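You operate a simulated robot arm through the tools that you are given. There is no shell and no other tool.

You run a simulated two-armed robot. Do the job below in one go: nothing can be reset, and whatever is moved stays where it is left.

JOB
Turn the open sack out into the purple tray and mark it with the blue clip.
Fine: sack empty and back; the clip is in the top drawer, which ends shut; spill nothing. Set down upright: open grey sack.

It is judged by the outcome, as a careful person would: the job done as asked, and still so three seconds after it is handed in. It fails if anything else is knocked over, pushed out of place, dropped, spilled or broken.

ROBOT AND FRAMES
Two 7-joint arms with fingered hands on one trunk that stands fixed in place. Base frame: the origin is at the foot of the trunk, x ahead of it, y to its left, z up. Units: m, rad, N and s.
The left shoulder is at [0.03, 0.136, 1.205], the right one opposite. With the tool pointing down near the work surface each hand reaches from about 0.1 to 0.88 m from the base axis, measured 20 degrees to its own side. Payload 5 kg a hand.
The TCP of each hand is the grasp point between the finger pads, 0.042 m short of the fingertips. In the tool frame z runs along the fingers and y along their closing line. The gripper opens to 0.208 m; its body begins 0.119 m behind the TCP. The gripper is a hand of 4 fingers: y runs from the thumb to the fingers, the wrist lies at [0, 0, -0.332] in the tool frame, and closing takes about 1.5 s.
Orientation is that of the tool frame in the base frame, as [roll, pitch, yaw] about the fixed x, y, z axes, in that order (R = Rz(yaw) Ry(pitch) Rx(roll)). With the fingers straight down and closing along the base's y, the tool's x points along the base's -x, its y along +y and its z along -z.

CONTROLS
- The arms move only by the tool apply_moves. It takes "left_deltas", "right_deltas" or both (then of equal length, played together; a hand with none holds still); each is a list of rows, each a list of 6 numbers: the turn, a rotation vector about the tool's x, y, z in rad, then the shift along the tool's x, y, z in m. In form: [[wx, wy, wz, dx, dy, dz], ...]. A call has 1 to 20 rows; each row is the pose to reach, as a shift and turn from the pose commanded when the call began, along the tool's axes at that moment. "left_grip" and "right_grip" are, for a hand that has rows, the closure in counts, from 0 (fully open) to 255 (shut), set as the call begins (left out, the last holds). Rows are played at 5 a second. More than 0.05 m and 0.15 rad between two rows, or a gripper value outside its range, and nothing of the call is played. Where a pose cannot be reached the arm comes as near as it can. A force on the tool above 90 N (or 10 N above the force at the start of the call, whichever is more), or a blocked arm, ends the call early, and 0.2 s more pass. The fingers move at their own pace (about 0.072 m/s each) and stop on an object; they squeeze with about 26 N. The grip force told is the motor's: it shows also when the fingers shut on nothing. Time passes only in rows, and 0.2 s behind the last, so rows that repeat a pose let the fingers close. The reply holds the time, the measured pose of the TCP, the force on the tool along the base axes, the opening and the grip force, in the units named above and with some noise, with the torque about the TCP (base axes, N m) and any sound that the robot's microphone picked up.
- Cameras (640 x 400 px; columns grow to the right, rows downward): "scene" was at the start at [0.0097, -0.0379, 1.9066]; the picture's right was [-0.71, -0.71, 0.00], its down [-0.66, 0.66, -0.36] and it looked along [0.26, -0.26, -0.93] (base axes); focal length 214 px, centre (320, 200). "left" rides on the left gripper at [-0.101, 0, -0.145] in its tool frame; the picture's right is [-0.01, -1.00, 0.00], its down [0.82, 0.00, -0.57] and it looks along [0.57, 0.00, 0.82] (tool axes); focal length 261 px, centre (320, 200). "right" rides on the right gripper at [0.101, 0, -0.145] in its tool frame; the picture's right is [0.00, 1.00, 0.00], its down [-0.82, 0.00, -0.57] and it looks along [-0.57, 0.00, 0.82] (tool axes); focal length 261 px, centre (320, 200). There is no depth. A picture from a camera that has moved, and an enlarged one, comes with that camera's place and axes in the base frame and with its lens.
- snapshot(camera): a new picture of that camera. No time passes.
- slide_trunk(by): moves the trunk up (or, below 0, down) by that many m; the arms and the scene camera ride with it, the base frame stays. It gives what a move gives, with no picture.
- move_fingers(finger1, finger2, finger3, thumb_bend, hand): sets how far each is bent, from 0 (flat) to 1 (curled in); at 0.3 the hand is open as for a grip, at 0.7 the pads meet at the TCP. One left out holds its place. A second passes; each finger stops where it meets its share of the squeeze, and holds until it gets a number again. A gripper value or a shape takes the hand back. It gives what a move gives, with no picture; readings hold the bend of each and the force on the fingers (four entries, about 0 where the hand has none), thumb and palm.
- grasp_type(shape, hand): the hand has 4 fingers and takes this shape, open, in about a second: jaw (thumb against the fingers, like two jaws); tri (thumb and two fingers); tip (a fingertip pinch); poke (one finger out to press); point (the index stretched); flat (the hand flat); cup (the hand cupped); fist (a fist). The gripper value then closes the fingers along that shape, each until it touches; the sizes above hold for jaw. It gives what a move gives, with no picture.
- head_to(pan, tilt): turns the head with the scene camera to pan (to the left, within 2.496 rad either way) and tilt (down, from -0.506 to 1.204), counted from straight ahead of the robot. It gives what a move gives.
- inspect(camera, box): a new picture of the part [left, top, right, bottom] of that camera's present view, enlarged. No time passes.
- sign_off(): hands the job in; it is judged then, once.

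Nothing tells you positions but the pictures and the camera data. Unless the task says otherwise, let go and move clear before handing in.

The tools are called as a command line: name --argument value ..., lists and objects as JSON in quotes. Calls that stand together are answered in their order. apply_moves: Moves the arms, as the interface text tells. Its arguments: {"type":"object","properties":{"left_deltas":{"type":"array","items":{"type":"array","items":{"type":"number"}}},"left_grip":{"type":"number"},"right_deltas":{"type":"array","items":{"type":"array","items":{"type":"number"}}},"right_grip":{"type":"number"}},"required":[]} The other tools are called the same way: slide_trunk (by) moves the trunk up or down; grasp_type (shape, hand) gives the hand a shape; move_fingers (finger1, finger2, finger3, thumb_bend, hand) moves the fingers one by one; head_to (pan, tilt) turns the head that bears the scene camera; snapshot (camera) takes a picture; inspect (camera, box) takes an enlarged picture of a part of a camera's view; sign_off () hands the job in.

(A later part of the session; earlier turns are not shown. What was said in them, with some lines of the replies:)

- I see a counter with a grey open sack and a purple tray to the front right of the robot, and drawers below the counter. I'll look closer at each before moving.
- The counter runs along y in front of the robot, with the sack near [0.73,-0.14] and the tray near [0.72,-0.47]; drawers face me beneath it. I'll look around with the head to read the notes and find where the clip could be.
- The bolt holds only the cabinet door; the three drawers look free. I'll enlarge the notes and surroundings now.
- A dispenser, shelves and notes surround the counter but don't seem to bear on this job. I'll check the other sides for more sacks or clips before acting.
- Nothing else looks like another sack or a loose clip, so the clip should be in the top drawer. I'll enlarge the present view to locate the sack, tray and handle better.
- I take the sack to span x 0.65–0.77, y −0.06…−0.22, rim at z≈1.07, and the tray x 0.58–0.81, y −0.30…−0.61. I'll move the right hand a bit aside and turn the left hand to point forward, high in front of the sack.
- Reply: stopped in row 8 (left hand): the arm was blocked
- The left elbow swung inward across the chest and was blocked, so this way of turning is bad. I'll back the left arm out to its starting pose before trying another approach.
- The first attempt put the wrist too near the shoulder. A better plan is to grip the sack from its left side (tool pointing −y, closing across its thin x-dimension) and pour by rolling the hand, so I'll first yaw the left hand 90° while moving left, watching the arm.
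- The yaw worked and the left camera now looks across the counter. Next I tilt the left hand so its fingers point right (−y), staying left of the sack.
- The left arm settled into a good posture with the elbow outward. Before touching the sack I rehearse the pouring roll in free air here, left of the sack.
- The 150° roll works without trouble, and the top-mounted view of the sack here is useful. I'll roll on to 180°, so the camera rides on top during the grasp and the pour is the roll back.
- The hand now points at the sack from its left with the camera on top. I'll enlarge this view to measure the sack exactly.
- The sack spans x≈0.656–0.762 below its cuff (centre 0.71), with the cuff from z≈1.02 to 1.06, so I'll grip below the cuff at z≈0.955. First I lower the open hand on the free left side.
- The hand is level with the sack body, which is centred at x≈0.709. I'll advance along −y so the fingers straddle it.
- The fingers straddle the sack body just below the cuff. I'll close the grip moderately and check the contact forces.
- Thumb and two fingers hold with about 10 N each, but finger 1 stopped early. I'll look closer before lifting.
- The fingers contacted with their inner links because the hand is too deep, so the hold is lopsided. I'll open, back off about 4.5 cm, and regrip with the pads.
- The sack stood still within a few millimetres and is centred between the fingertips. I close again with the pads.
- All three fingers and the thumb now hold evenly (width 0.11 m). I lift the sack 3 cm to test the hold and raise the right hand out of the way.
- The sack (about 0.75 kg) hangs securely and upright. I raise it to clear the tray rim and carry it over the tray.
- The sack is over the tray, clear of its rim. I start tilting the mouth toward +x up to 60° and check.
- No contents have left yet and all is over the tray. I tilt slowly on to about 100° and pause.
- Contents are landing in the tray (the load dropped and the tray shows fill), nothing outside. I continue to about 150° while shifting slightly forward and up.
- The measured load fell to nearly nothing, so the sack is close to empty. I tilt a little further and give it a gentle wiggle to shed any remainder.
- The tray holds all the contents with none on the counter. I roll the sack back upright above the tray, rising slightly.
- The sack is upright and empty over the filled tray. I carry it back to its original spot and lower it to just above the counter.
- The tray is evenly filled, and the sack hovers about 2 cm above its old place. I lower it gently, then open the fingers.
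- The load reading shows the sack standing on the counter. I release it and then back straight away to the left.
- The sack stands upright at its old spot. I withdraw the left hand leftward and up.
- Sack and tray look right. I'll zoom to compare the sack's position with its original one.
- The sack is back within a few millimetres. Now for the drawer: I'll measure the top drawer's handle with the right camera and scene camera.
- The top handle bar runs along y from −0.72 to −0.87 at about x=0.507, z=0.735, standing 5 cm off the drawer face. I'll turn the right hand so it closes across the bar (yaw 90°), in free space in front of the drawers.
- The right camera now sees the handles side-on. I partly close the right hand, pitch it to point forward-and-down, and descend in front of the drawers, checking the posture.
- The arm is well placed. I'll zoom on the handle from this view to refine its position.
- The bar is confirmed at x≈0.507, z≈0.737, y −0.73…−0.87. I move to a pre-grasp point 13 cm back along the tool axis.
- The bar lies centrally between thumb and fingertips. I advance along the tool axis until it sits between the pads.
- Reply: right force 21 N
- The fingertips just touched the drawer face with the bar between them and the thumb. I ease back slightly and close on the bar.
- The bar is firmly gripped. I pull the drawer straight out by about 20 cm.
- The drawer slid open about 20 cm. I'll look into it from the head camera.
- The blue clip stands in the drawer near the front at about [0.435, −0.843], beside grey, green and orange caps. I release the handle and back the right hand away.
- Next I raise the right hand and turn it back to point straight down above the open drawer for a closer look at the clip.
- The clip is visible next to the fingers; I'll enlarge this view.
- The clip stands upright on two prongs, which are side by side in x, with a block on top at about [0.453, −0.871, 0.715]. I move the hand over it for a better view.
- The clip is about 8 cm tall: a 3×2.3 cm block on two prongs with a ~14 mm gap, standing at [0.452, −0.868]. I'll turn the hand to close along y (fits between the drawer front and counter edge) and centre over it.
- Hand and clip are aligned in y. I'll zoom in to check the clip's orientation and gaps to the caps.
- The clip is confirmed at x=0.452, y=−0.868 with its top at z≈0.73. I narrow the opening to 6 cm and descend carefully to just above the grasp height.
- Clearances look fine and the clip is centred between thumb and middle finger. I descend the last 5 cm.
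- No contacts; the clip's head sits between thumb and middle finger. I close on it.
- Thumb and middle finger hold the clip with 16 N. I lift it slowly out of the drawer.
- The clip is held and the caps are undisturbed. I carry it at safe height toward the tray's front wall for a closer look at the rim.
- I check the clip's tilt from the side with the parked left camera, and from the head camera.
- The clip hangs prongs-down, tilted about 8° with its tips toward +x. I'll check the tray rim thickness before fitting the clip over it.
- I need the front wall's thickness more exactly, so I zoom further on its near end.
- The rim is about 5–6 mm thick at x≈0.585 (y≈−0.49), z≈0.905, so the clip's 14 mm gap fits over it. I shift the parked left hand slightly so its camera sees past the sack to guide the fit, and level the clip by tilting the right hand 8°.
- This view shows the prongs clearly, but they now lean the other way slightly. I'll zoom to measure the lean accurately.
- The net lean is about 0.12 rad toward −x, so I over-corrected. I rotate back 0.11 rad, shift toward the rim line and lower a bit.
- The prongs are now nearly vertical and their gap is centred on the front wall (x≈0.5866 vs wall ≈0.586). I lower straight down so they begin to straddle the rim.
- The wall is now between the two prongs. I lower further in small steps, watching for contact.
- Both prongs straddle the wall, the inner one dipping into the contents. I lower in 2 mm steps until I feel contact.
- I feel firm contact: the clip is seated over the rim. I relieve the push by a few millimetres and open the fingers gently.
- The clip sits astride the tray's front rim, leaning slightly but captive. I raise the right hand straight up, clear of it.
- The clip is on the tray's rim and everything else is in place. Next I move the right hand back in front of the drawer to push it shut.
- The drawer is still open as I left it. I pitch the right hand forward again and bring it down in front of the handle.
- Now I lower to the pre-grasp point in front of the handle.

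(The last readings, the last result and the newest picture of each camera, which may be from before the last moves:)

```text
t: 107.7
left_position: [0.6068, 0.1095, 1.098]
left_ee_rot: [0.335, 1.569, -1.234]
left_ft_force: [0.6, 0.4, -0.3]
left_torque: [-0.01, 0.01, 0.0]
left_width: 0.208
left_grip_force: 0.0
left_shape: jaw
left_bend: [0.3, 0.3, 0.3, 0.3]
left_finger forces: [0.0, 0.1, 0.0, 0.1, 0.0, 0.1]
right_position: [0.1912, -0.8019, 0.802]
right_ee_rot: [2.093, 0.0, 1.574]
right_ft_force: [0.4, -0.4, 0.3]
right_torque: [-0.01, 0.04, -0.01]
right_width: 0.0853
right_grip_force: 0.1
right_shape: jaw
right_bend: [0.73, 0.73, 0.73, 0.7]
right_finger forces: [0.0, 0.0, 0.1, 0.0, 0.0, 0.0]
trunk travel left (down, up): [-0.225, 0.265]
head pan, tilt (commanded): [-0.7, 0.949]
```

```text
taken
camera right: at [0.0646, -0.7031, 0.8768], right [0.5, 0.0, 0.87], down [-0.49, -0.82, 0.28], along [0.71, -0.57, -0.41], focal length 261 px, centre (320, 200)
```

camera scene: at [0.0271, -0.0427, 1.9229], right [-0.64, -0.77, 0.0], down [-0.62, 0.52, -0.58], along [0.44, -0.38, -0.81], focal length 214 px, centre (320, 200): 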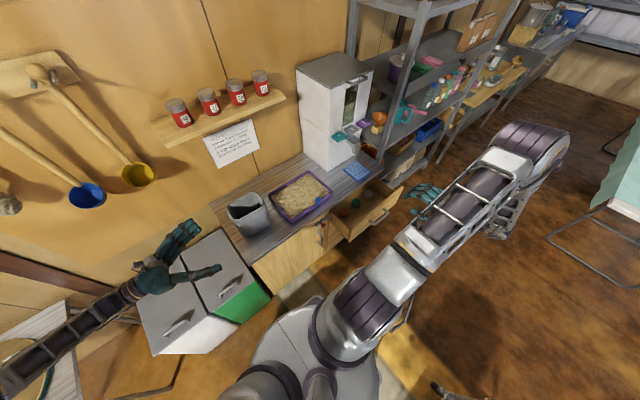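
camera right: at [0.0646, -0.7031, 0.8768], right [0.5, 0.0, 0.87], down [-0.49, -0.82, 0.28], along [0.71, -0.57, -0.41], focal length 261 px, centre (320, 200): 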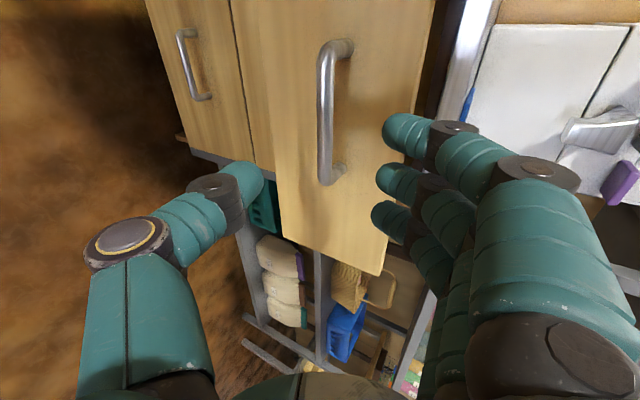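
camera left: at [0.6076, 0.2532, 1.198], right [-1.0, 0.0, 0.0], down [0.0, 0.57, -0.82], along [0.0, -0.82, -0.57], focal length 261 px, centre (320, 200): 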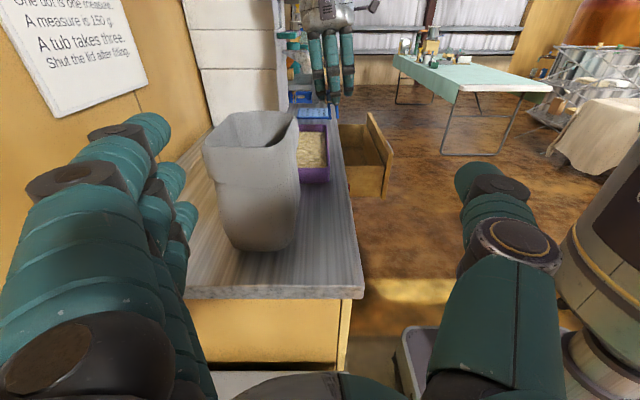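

The handle is framed just as before. I advance onto the bar and grip it.

apply_moves --right_deltas '[[0, 0, 0, 0.001, 0.002, 0.025], [0, 0, 0, 0.002, 0.004, 0.05], [0, 0, 0, 0.003, 0.005, 0.075], [0, 0, 0, 0.003, 0.005, 0.095], [0, 0, 0, 0.003, 0.005, 0.105], [0, 0, 0, 0.003, 0.005, 0.105]]'

apply_moves --right_deltas '[[0, 0, 0, 0, 0, 0], [0, 0, 0, 0, 0, 0], [0, 0, 0, 0, 0, 0], [0, 0, 0, 0, 0, 0], [0, 0, 0, 0, 0, 0], [0, 0, 0, 0, 0, 0]]' --right_grip 255

snapshot --camera "right"

```text
t: 109.1
left_position: [0.6062, 0.1093, 1.0975]
left_ee_rot: [0.554, 1.568, -1.016]
left_ft_force: [-0.9, 0.0, -0.3]
left_torque: [0.01, -0.01, 0.02]
left_width: 0.208
left_grip_force: 0.1
left_shape: jaw
left_bend: [0.3, 0.3, 0.3, 0.3]
left_finger forces: [0.0, 0.0, 0.0, 0.1, 0.0, 0.0]
right_position: [0.2864, -0.7988, 0.7546]
right_ee_rot: [2.095, 0.001, 1.576]
right_ft_force: [0.0, -0.3, 0.4]
right_torque: [0.0, 0.0, -0.01]
right_width: 0.0852
right_grip_force: 0.1
right_shape: jaw
right_bend: [0.73, 0.73, 0.73, 0.7]
right_finger forces: [0.0, 0.0, 0.0, 0.0, 0.0, 0.0]
trunk travel left (down, up): [-0.225, 0.265]
head pan, tilt (commanded): [-0.7, 0.949]
```

```text
t: 110.5
left_position: [0.6065, 0.1089, 1.098]
left_ee_rot: [0.489, 1.569, -1.083]
left_ft_force: [-0.7, -0.4, 0.5]
left_torque: [0.02, 0.02, 0.01]
left_width: 0.208
left_grip_force: 0.1
left_shape: jaw
left_bend: [0.3, 0.3, 0.3, 0.3]
left_finger forces: [0.1, 0.0, 0.1, 0.0, 0.0, 0.1]
right_position: [0.2849, -0.7985, 0.7545]
right_ee_rot: [2.093, 0.0, 1.575]
right_ft_force: [-0.1, 0.6, -0.3]
right_torque: [-0.02, -0.02, 0.03]
right_width: 0.0132
right_grip_force: 25.9
right_shape: jaw
right_bend: [0.71, 0.71, 0.71, 0.7]
right_finger forces: [7.4, 7.5, 7.7, 0.0, 22.8, 0.1]
trunk travel left (down, up): [-0.225, 0.265]
head pan, tilt (commanded): [-0.7, 0.949]
```

```text
taken
camera right: at [0.1584, -0.6995, 0.828], right [0.5, 0.0, 0.87], down [-0.49, -0.82, 0.28], along [0.71, -0.57, -0.41], focal length 261 px, centre (320, 200)
```

right: 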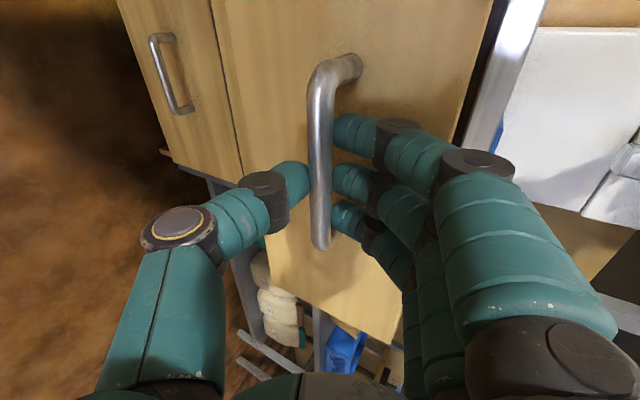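

The bar is held. I push the drawer straight in by 20 cm to its closed position.

apply_moves --right_deltas '[[0, 0, 0, 0, 0.005, 0.00866], [0, 0, 0, 0, 0.015, 0.026], [0, 0, 0, 0, 0.025, 0.0433], [0, 0, 0, 0, 0.035, 0.0606], [0, 0, 0, 0, 0.045, 0.0779], [0, 0, 0, 0, 0.055, 0.0953], [0, 0, 0, 0, 0.065, 0.1126], [0, 0, 0, 0, 0.075, 0.1299], [0, 0, 0, 0, 0.085, 0.1472], [0, 0, 0, 0, 0.093, 0.1611], [0, 0, 0, 0, 0.098, 0.1697], [0, 0, 0, 0, 0.102, 0.1767], [0, 0, 0, 0, 0.102, 0.1767]]'

snapshot --camera "right"

inspect --camera "scene" --box '[280, 160, 420, 250]'

```text
t: 113.3
left_position: [0.6055, 0.1087, 1.0984]
left_ee_rot: [0.795, 1.569, -0.776]
left_ft_force: [0.4, -0.4, -0.1]
left_torque: [0.01, -0.02, 0.01]
left_width: 0.208
left_grip_force: 0.1
left_shape: jaw
left_bend: [0.3, 0.3, 0.3, 0.3]
left_finger forces: [0.0, 0.0, 0.0, 0.0, 0.0, 0.0]
right_position: [0.4849, -0.7983, 0.7559]
right_ee_rot: [2.097, 0.001, 1.572]
right_ft_force: [-22.0, 5.3, -0.1]
right_torque: [0.11, 0.36, 0.16]
right_width: 0.0134
right_grip_force: 25.9
right_shape: jaw
right_bend: [0.72, 0.72, 0.71, 0.71]
right_finger forces: [7.3, 7.1, 7.2, 0.0, 32.7, 0.0]
trunk travel left (down, up): [-0.225, 0.265]
head pan, tilt (commanded): [-0.7, 0.949]
```

```text
taken
camera right: at [0.3589, -0.6993, 0.8289], right [0.5, 0.0, 0.87], down [-0.5, -0.82, 0.28], along [0.71, -0.57, -0.41], focal length 261 px, centre (320, 200)
```

right: 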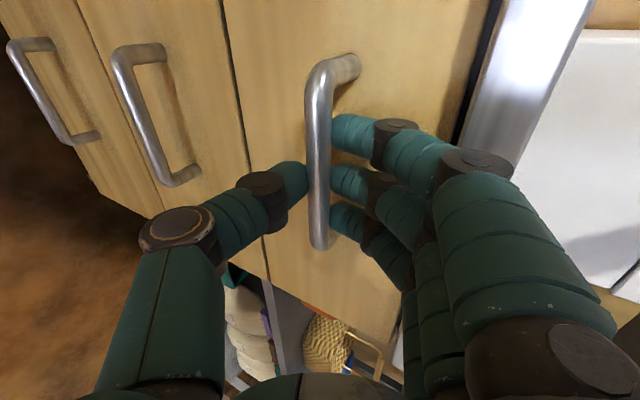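

```text
4.44 times, centred on (350, 205) of scene
camera zoom: at [0.0236, -0.0441, 1.9229], right [-0.64, -0.76, 0.0], down [-0.62, 0.52, -0.58], along [0.45, -0.38, -0.81], focal length 953 px, centre (187, 178)
```

zoom: 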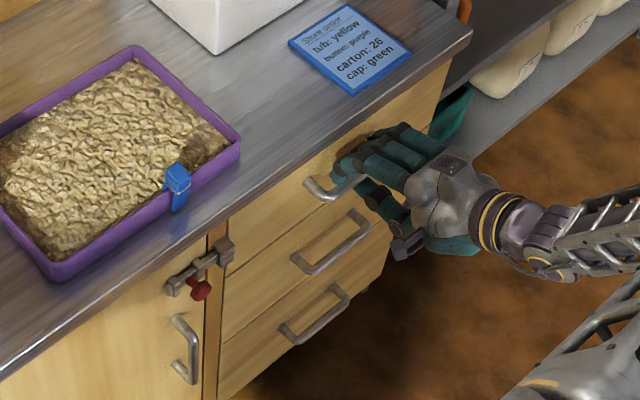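

The drawer meets its stop (22 N). I press a few millimetres more to be sure it is fully shut, then release.

apply_moves --right_deltas '[[0, 0, 0, 0, 0.0015, 0.0026], [0, 0, 0, 0, 0.003, 0.0052], [0, 0, 0, 0, 0.003, 0.0052]]'

apply_moves --right_deltas '[[0, 0, 0, 0, -0.0015, -0.0026], [0, 0, 0, 0, -0.0015, -0.0026], [0, 0, 0, 0, -0.0015, -0.0026], [0, 0, 0, 0, -0.0015, -0.0026], [0, 0, 0, 0, -0.0015, -0.0026], [0, 0, 0, 0, -0.0015, -0.0026], [0, 0, 0, 0, -0.0015, -0.0026]]' --right_grip 150

snapshot --camera "right"

```text
t: 114.1
left_position: [0.6068, 0.1072, 1.0957]
left_ee_rot: [2.958, 1.571, 1.385]
left_ft_force: [-0.5, 0.1, -0.1]
left_torque: [0.01, -0.03, 0.01]
left_width: 0.2079
left_grip_force: 0.0
left_shape: jaw
left_bend: [0.3, 0.3, 0.3, 0.3]
left_finger forces: [0.0, 0.0, 0.0, 0.0, 0.0, 0.1]
right_position: [0.4968, -0.8008, 0.7532]
right_ee_rot: [2.095, -0.002, 1.575]
right_ft_force: [-5.3, -3.2, -24.5]
right_torque: [-0.07, 0.42, -0.02]
right_width: 0.0116
right_grip_force: 25.8
right_shape: jaw
right_bend: [0.72, 0.72, 0.72, 0.71]
right_finger forces: [2.1, 1.9, 2.2, 0.0, 24.7, 0.0]
trunk travel left (down, up): [-0.225, 0.265]
head pan, tilt (commanded): [-0.7, 0.949]
```

```text
t: 115.7
left_position: [0.6053, 0.1089, 1.0983]
left_ee_rot: [1.019, 1.569, -0.553]
left_ft_force: [0.2, -0.7, -0.7]
left_torque: [-0.02, 0.01, -0.02]
left_width: 0.208
left_grip_force: 0.1
left_shape: jaw
left_bend: [0.3, 0.3, 0.3, 0.3]
left_finger forces: [0.0, 0.0, 0.0, 0.0, 0.1, 0.0]
right_position: [0.4898, -0.7996, 0.7538]
right_ee_rot: [2.096, 0.0, 1.574]
right_ft_force: [-24.1, 9.9, -16.3]
right_torque: [-0.59, -0.88, 0.41]
right_width: 0.0784
right_grip_force: 0.2
right_shape: jaw
right_bend: [0.74, 0.74, 0.74, 0.7]
right_finger forces: [9.8, 10.0, 10.1, 0.0, 0.1, 0.1]
trunk travel left (down, up): [-0.225, 0.265]
head pan, tilt (commanded): [-0.7, 0.949]
```

```text
taken
camera right: at [0.3632, -0.6995, 0.8278], right [0.5, 0.0, 0.87], down [-0.49, -0.82, 0.28], along [0.71, -0.57, -0.41], focal length 261 px, centre (320, 200)
```

right: 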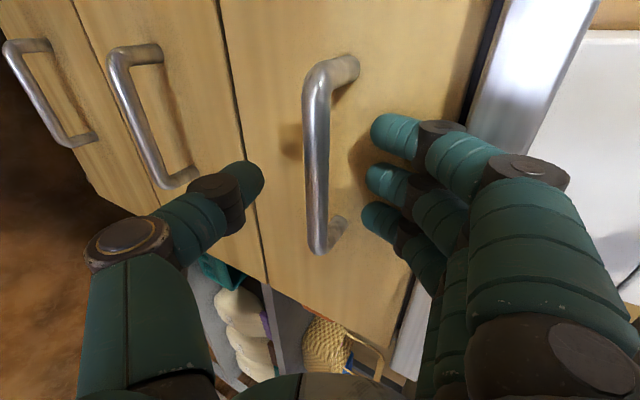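

The fingers are open and only brush the drawer face. I withdraw along the tool axis, then up.

apply_moves --right_deltas '[[0, 0, 0, 0, 0, -0.015], [0, 0, 0, 0, 0, -0.04], [0, 0, 0, 0, 0, -0.07], [0, 0, 0, 0, 0, -0.1], [0, 0, 0, 0, 0, -0.13], [0, 0, 0, 0, 0, -0.16], [0, 0, 0, 0, 0, -0.16]]'

snapshot --camera "right"

inspect --camera "scene" --box '[280, 160, 420, 250]'

```text
t: 117.3
left_position: [0.6074, 0.1081, 1.0972]
left_ee_rot: [0.318, 1.567, -1.254]
left_ft_force: [0.8, 0.6, 0.5]
left_torque: [0.0, 0.02, -0.06]
left_width: 0.2083
left_grip_force: 0.0
left_shape: jaw
left_bend: [0.3, 0.3, 0.3, 0.3]
left_finger forces: [0.0, 0.0, 0.0, 0.0, 0.0, 0.0]
right_position: [0.3515, -0.801, 0.8354]
right_ee_rot: [2.093, 0.001, 1.573]
right_ft_force: [-0.9, 0.5, -0.6]
right_torque: [0.03, 0.0, 0.01]
right_width: 0.0852
right_grip_force: 0.1
right_shape: jaw
right_bend: [0.73, 0.73, 0.73, 0.7]
right_finger forces: [0.0, 0.1, 0.1, 0.0, 0.0, 0.0]
trunk travel left (down, up): [-0.225, 0.265]
head pan, tilt (commanded): [-0.7, 0.949]
```

```text
taken
camera right: at [0.225, -0.7021, 0.9089], right [0.5, 0.0, 0.87], down [-0.49, -0.82, 0.28], along [0.71, -0.57, -0.41], focal length 261 px, centre (320, 200)
```

right: 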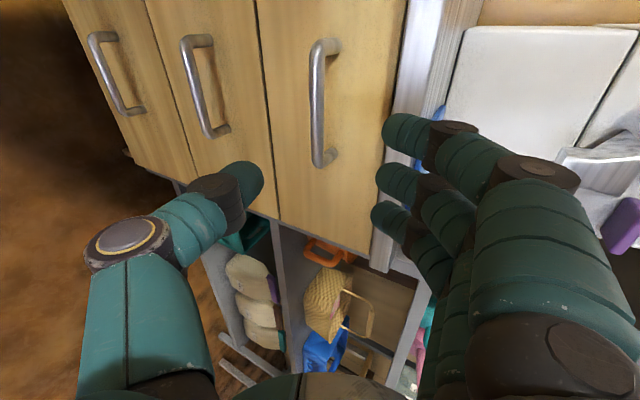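

```text
4.44 times, centred on (350, 205) of scene
camera zoom: at [0.0266, -0.0456, 1.9227], right [-0.64, -0.77, 0.0], down [-0.62, 0.52, -0.58], along [0.44, -0.37, -0.81], focal length 953 px, centre (187, 178)
```

zoom: 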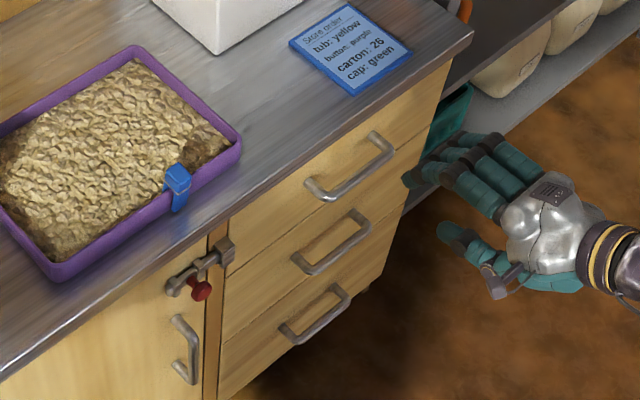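

The drawer is flush with the others. I raise the right hand clear and take final pictures of the whole workspace.

apply_moves --right_deltas '[[0, 0, 0, 0, 0.02, -0.03], [0, 0, 0, 0, 0.04, -0.06], [0, 0, 0, 0, 0.07, -0.08], [0, 0, 0, 0, 0.1, -0.1], [0, 0, 0, 0, 0.13, -0.12], [0, 0, 0, 0, 0.16, -0.14], [0, 0, 0, 0, 0.16, -0.14]]'

head_to --pan -0.5 --tilt 1.0

snapshot --camera "scene"

inspect --camera "scene" --box '[240, 120, 440, 260]'

inspect --camera "left" --box '[200, 80, 380, 300]'

```text
t: 118.9
left_position: [0.6073, 0.1074, 1.0977]
left_ee_rot: [0.788, 1.57, -0.784]
left_ft_force: [0.8, -0.5, -0.1]
left_torque: [-0.01, -0.01, 0.0]
left_width: 0.2082
left_grip_force: 0.0
left_shape: jaw
left_bend: [0.3, 0.3, 0.3, 0.3]
left_finger forces: [0.0, 0.0, 0.1, 0.1, 0.0, 0.0]
right_position: [0.3121, -0.801, 1.0428]
right_ee_rot: [2.095, -0.001, 1.572]
right_ft_force: [0.3, 0.0, 0.0]
right_torque: [-0.03, 0.0, 0.05]
right_width: 0.0854
right_grip_force: 0.1
right_shape: jaw
right_bend: [0.73, 0.73, 0.73, 0.7]
right_finger forces: [0.0, 0.0, 0.0, 0.0, 0.1, 0.0]
trunk travel left (down, up): [-0.225, 0.265]
head pan, tilt (commanded): [-0.7, 0.949]
```

```text
t: 119.6
left_position: [0.6059, 0.1083, 1.0978]
left_ee_rot: [0.501, 1.569, -1.071]
left_ft_force: [0.7, 0.4, 0.1]
left_torque: [0.01, -0.01, -0.02]
left_width: 0.2079
left_grip_force: 0.0
left_shape: jaw
left_bend: [0.3, 0.3, 0.3, 0.3]
left_finger forces: [0.1, 0.0, 0.1, 0.1, 0.1, 0.0]
right_position: [0.311, -0.8008, 1.0424]
right_ee_rot: [2.093, 0.001, 1.577]
right_ft_force: [0.1, 0.2, -0.1]
right_torque: [0.01, 0.0, 0.0]
right_width: 0.0854
right_grip_force: 0.0
right_shape: jaw
right_bend: [0.73, 0.73, 0.73, 0.7]
right_finger forces: [0.0, 0.1, 0.0, 0.0, 0.0, 0.0]
trunk travel left (down, up): [-0.225, 0.265]
head pan, tilt (commanded): [-0.499, 1.0]
```

```text
taken
camera scene: at [0.0312, -0.0315, 1.9192], right [-0.48, -0.88, 0.0], down [-0.74, 0.4, -0.54], along [0.47, -0.26, -0.84], focal length 214 px, centre (320, 200)
```

scene: 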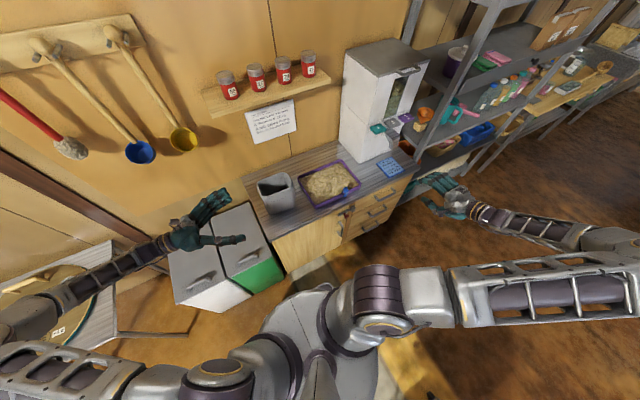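

```text
2.86 times, centred on (340, 190) of scene
camera zoom: at [0.0312, -0.0315, 1.9192], right [-0.48, -0.88, 0.0], down [-0.74, 0.4, -0.54], along [0.47, -0.26, -0.84], focal length 613 px, centre (263, 229)
```

zoom: 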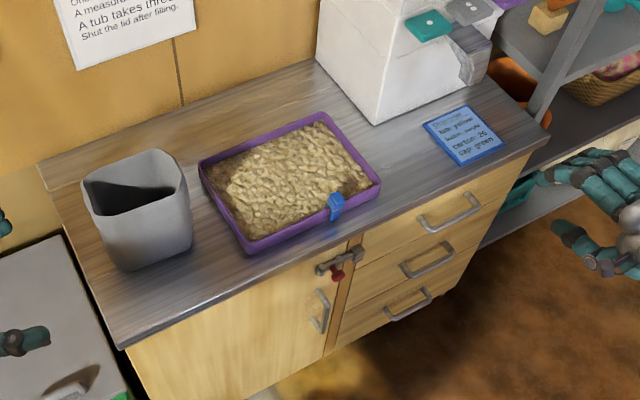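

```text
1.82 times, centred on (290, 190) of left
camera zoom: at [0.6075, 0.253, 1.1981], right [-1.0, 0.0, 0.0], down [0.0, 0.57, -0.82], along [0.0, -0.82, -0.57], focal length 474 px, centre (374, 218)
```

zoom: 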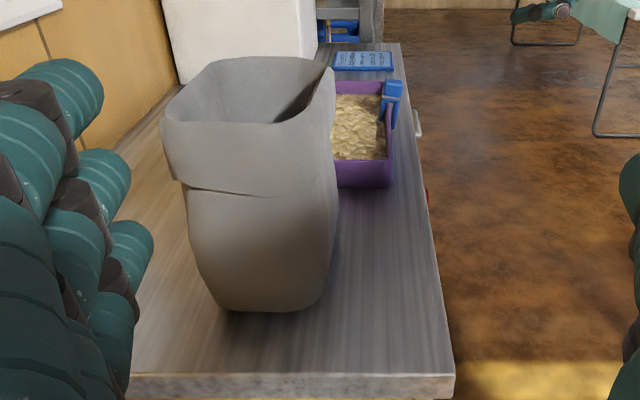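

Everything looks in order; one last zoom into the sack to confirm it is empty.

inspect --camera "scene" --box '[255, 160, 315, 220]'

inspect --camera "scene" --box '[300, 150, 420, 250]'

```text
6.67 times, centred on (285, 190) of scene
camera zoom: at [0.0312, -0.0315, 1.9192], right [-0.48, -0.88, 0.0], down [-0.74, 0.4, -0.54], along [0.47, -0.26, -0.84], focal length 1430 px, centre (553, 267)
```

zoom: 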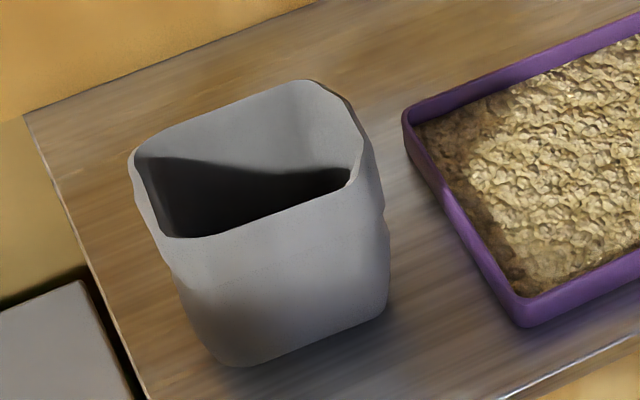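

```text
4.00 times, centred on (360, 200) of scene
camera zoom: at [0.0312, -0.0315, 1.9192], right [-0.48, -0.88, 0.0], down [-0.74, 0.4, -0.54], along [0.47, -0.26, -0.84], focal length 858 px, centre (160, 200)
```

zoom: 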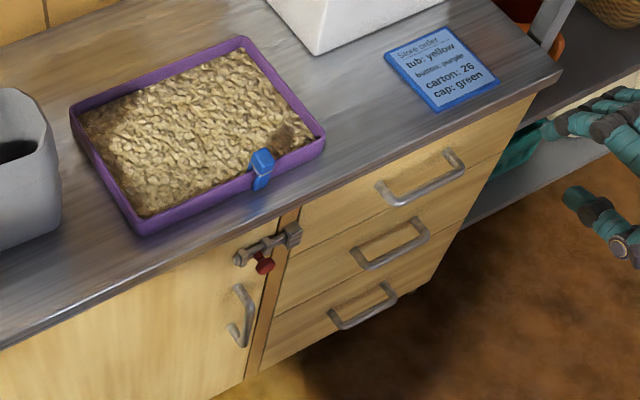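

The sack stands upright and looks empty at its old place. Its contents are in the purple tray with none on the counter, the blue clip sits on the tray's front rim, and the top drawer is shut. Both hands are clear, so I hand the job in.

sign_off

```text
The job is handed in.
```

The job is handed in: the grey sack's contents are in the purple tray, and the blue clip is on the tray's rim.

- **Sack:** It stands upright within about half a centimetre of where it started. It looks empty, and the load on the hand dropped from about 7.5 N to under 1 N after pouring. I could not see all the way to its bottom.
- **Tray:** I saw none of the contents on the counter around it.
- **Clip:** I read "mark it" as marking the tray. The clip straddles the middle of the tray's front wall, leaning slightly but held by the rim.
- **Drawer:** It is pushed fully shut and flush with the others. The three caps inside looked undisturbed when I last saw them, before pushing it shut.

Early on, the left arm swung inward and was blocked once; the arm's force readings showed no sign of a hit, and I backed it out. Both hands are empty and clear of the work.
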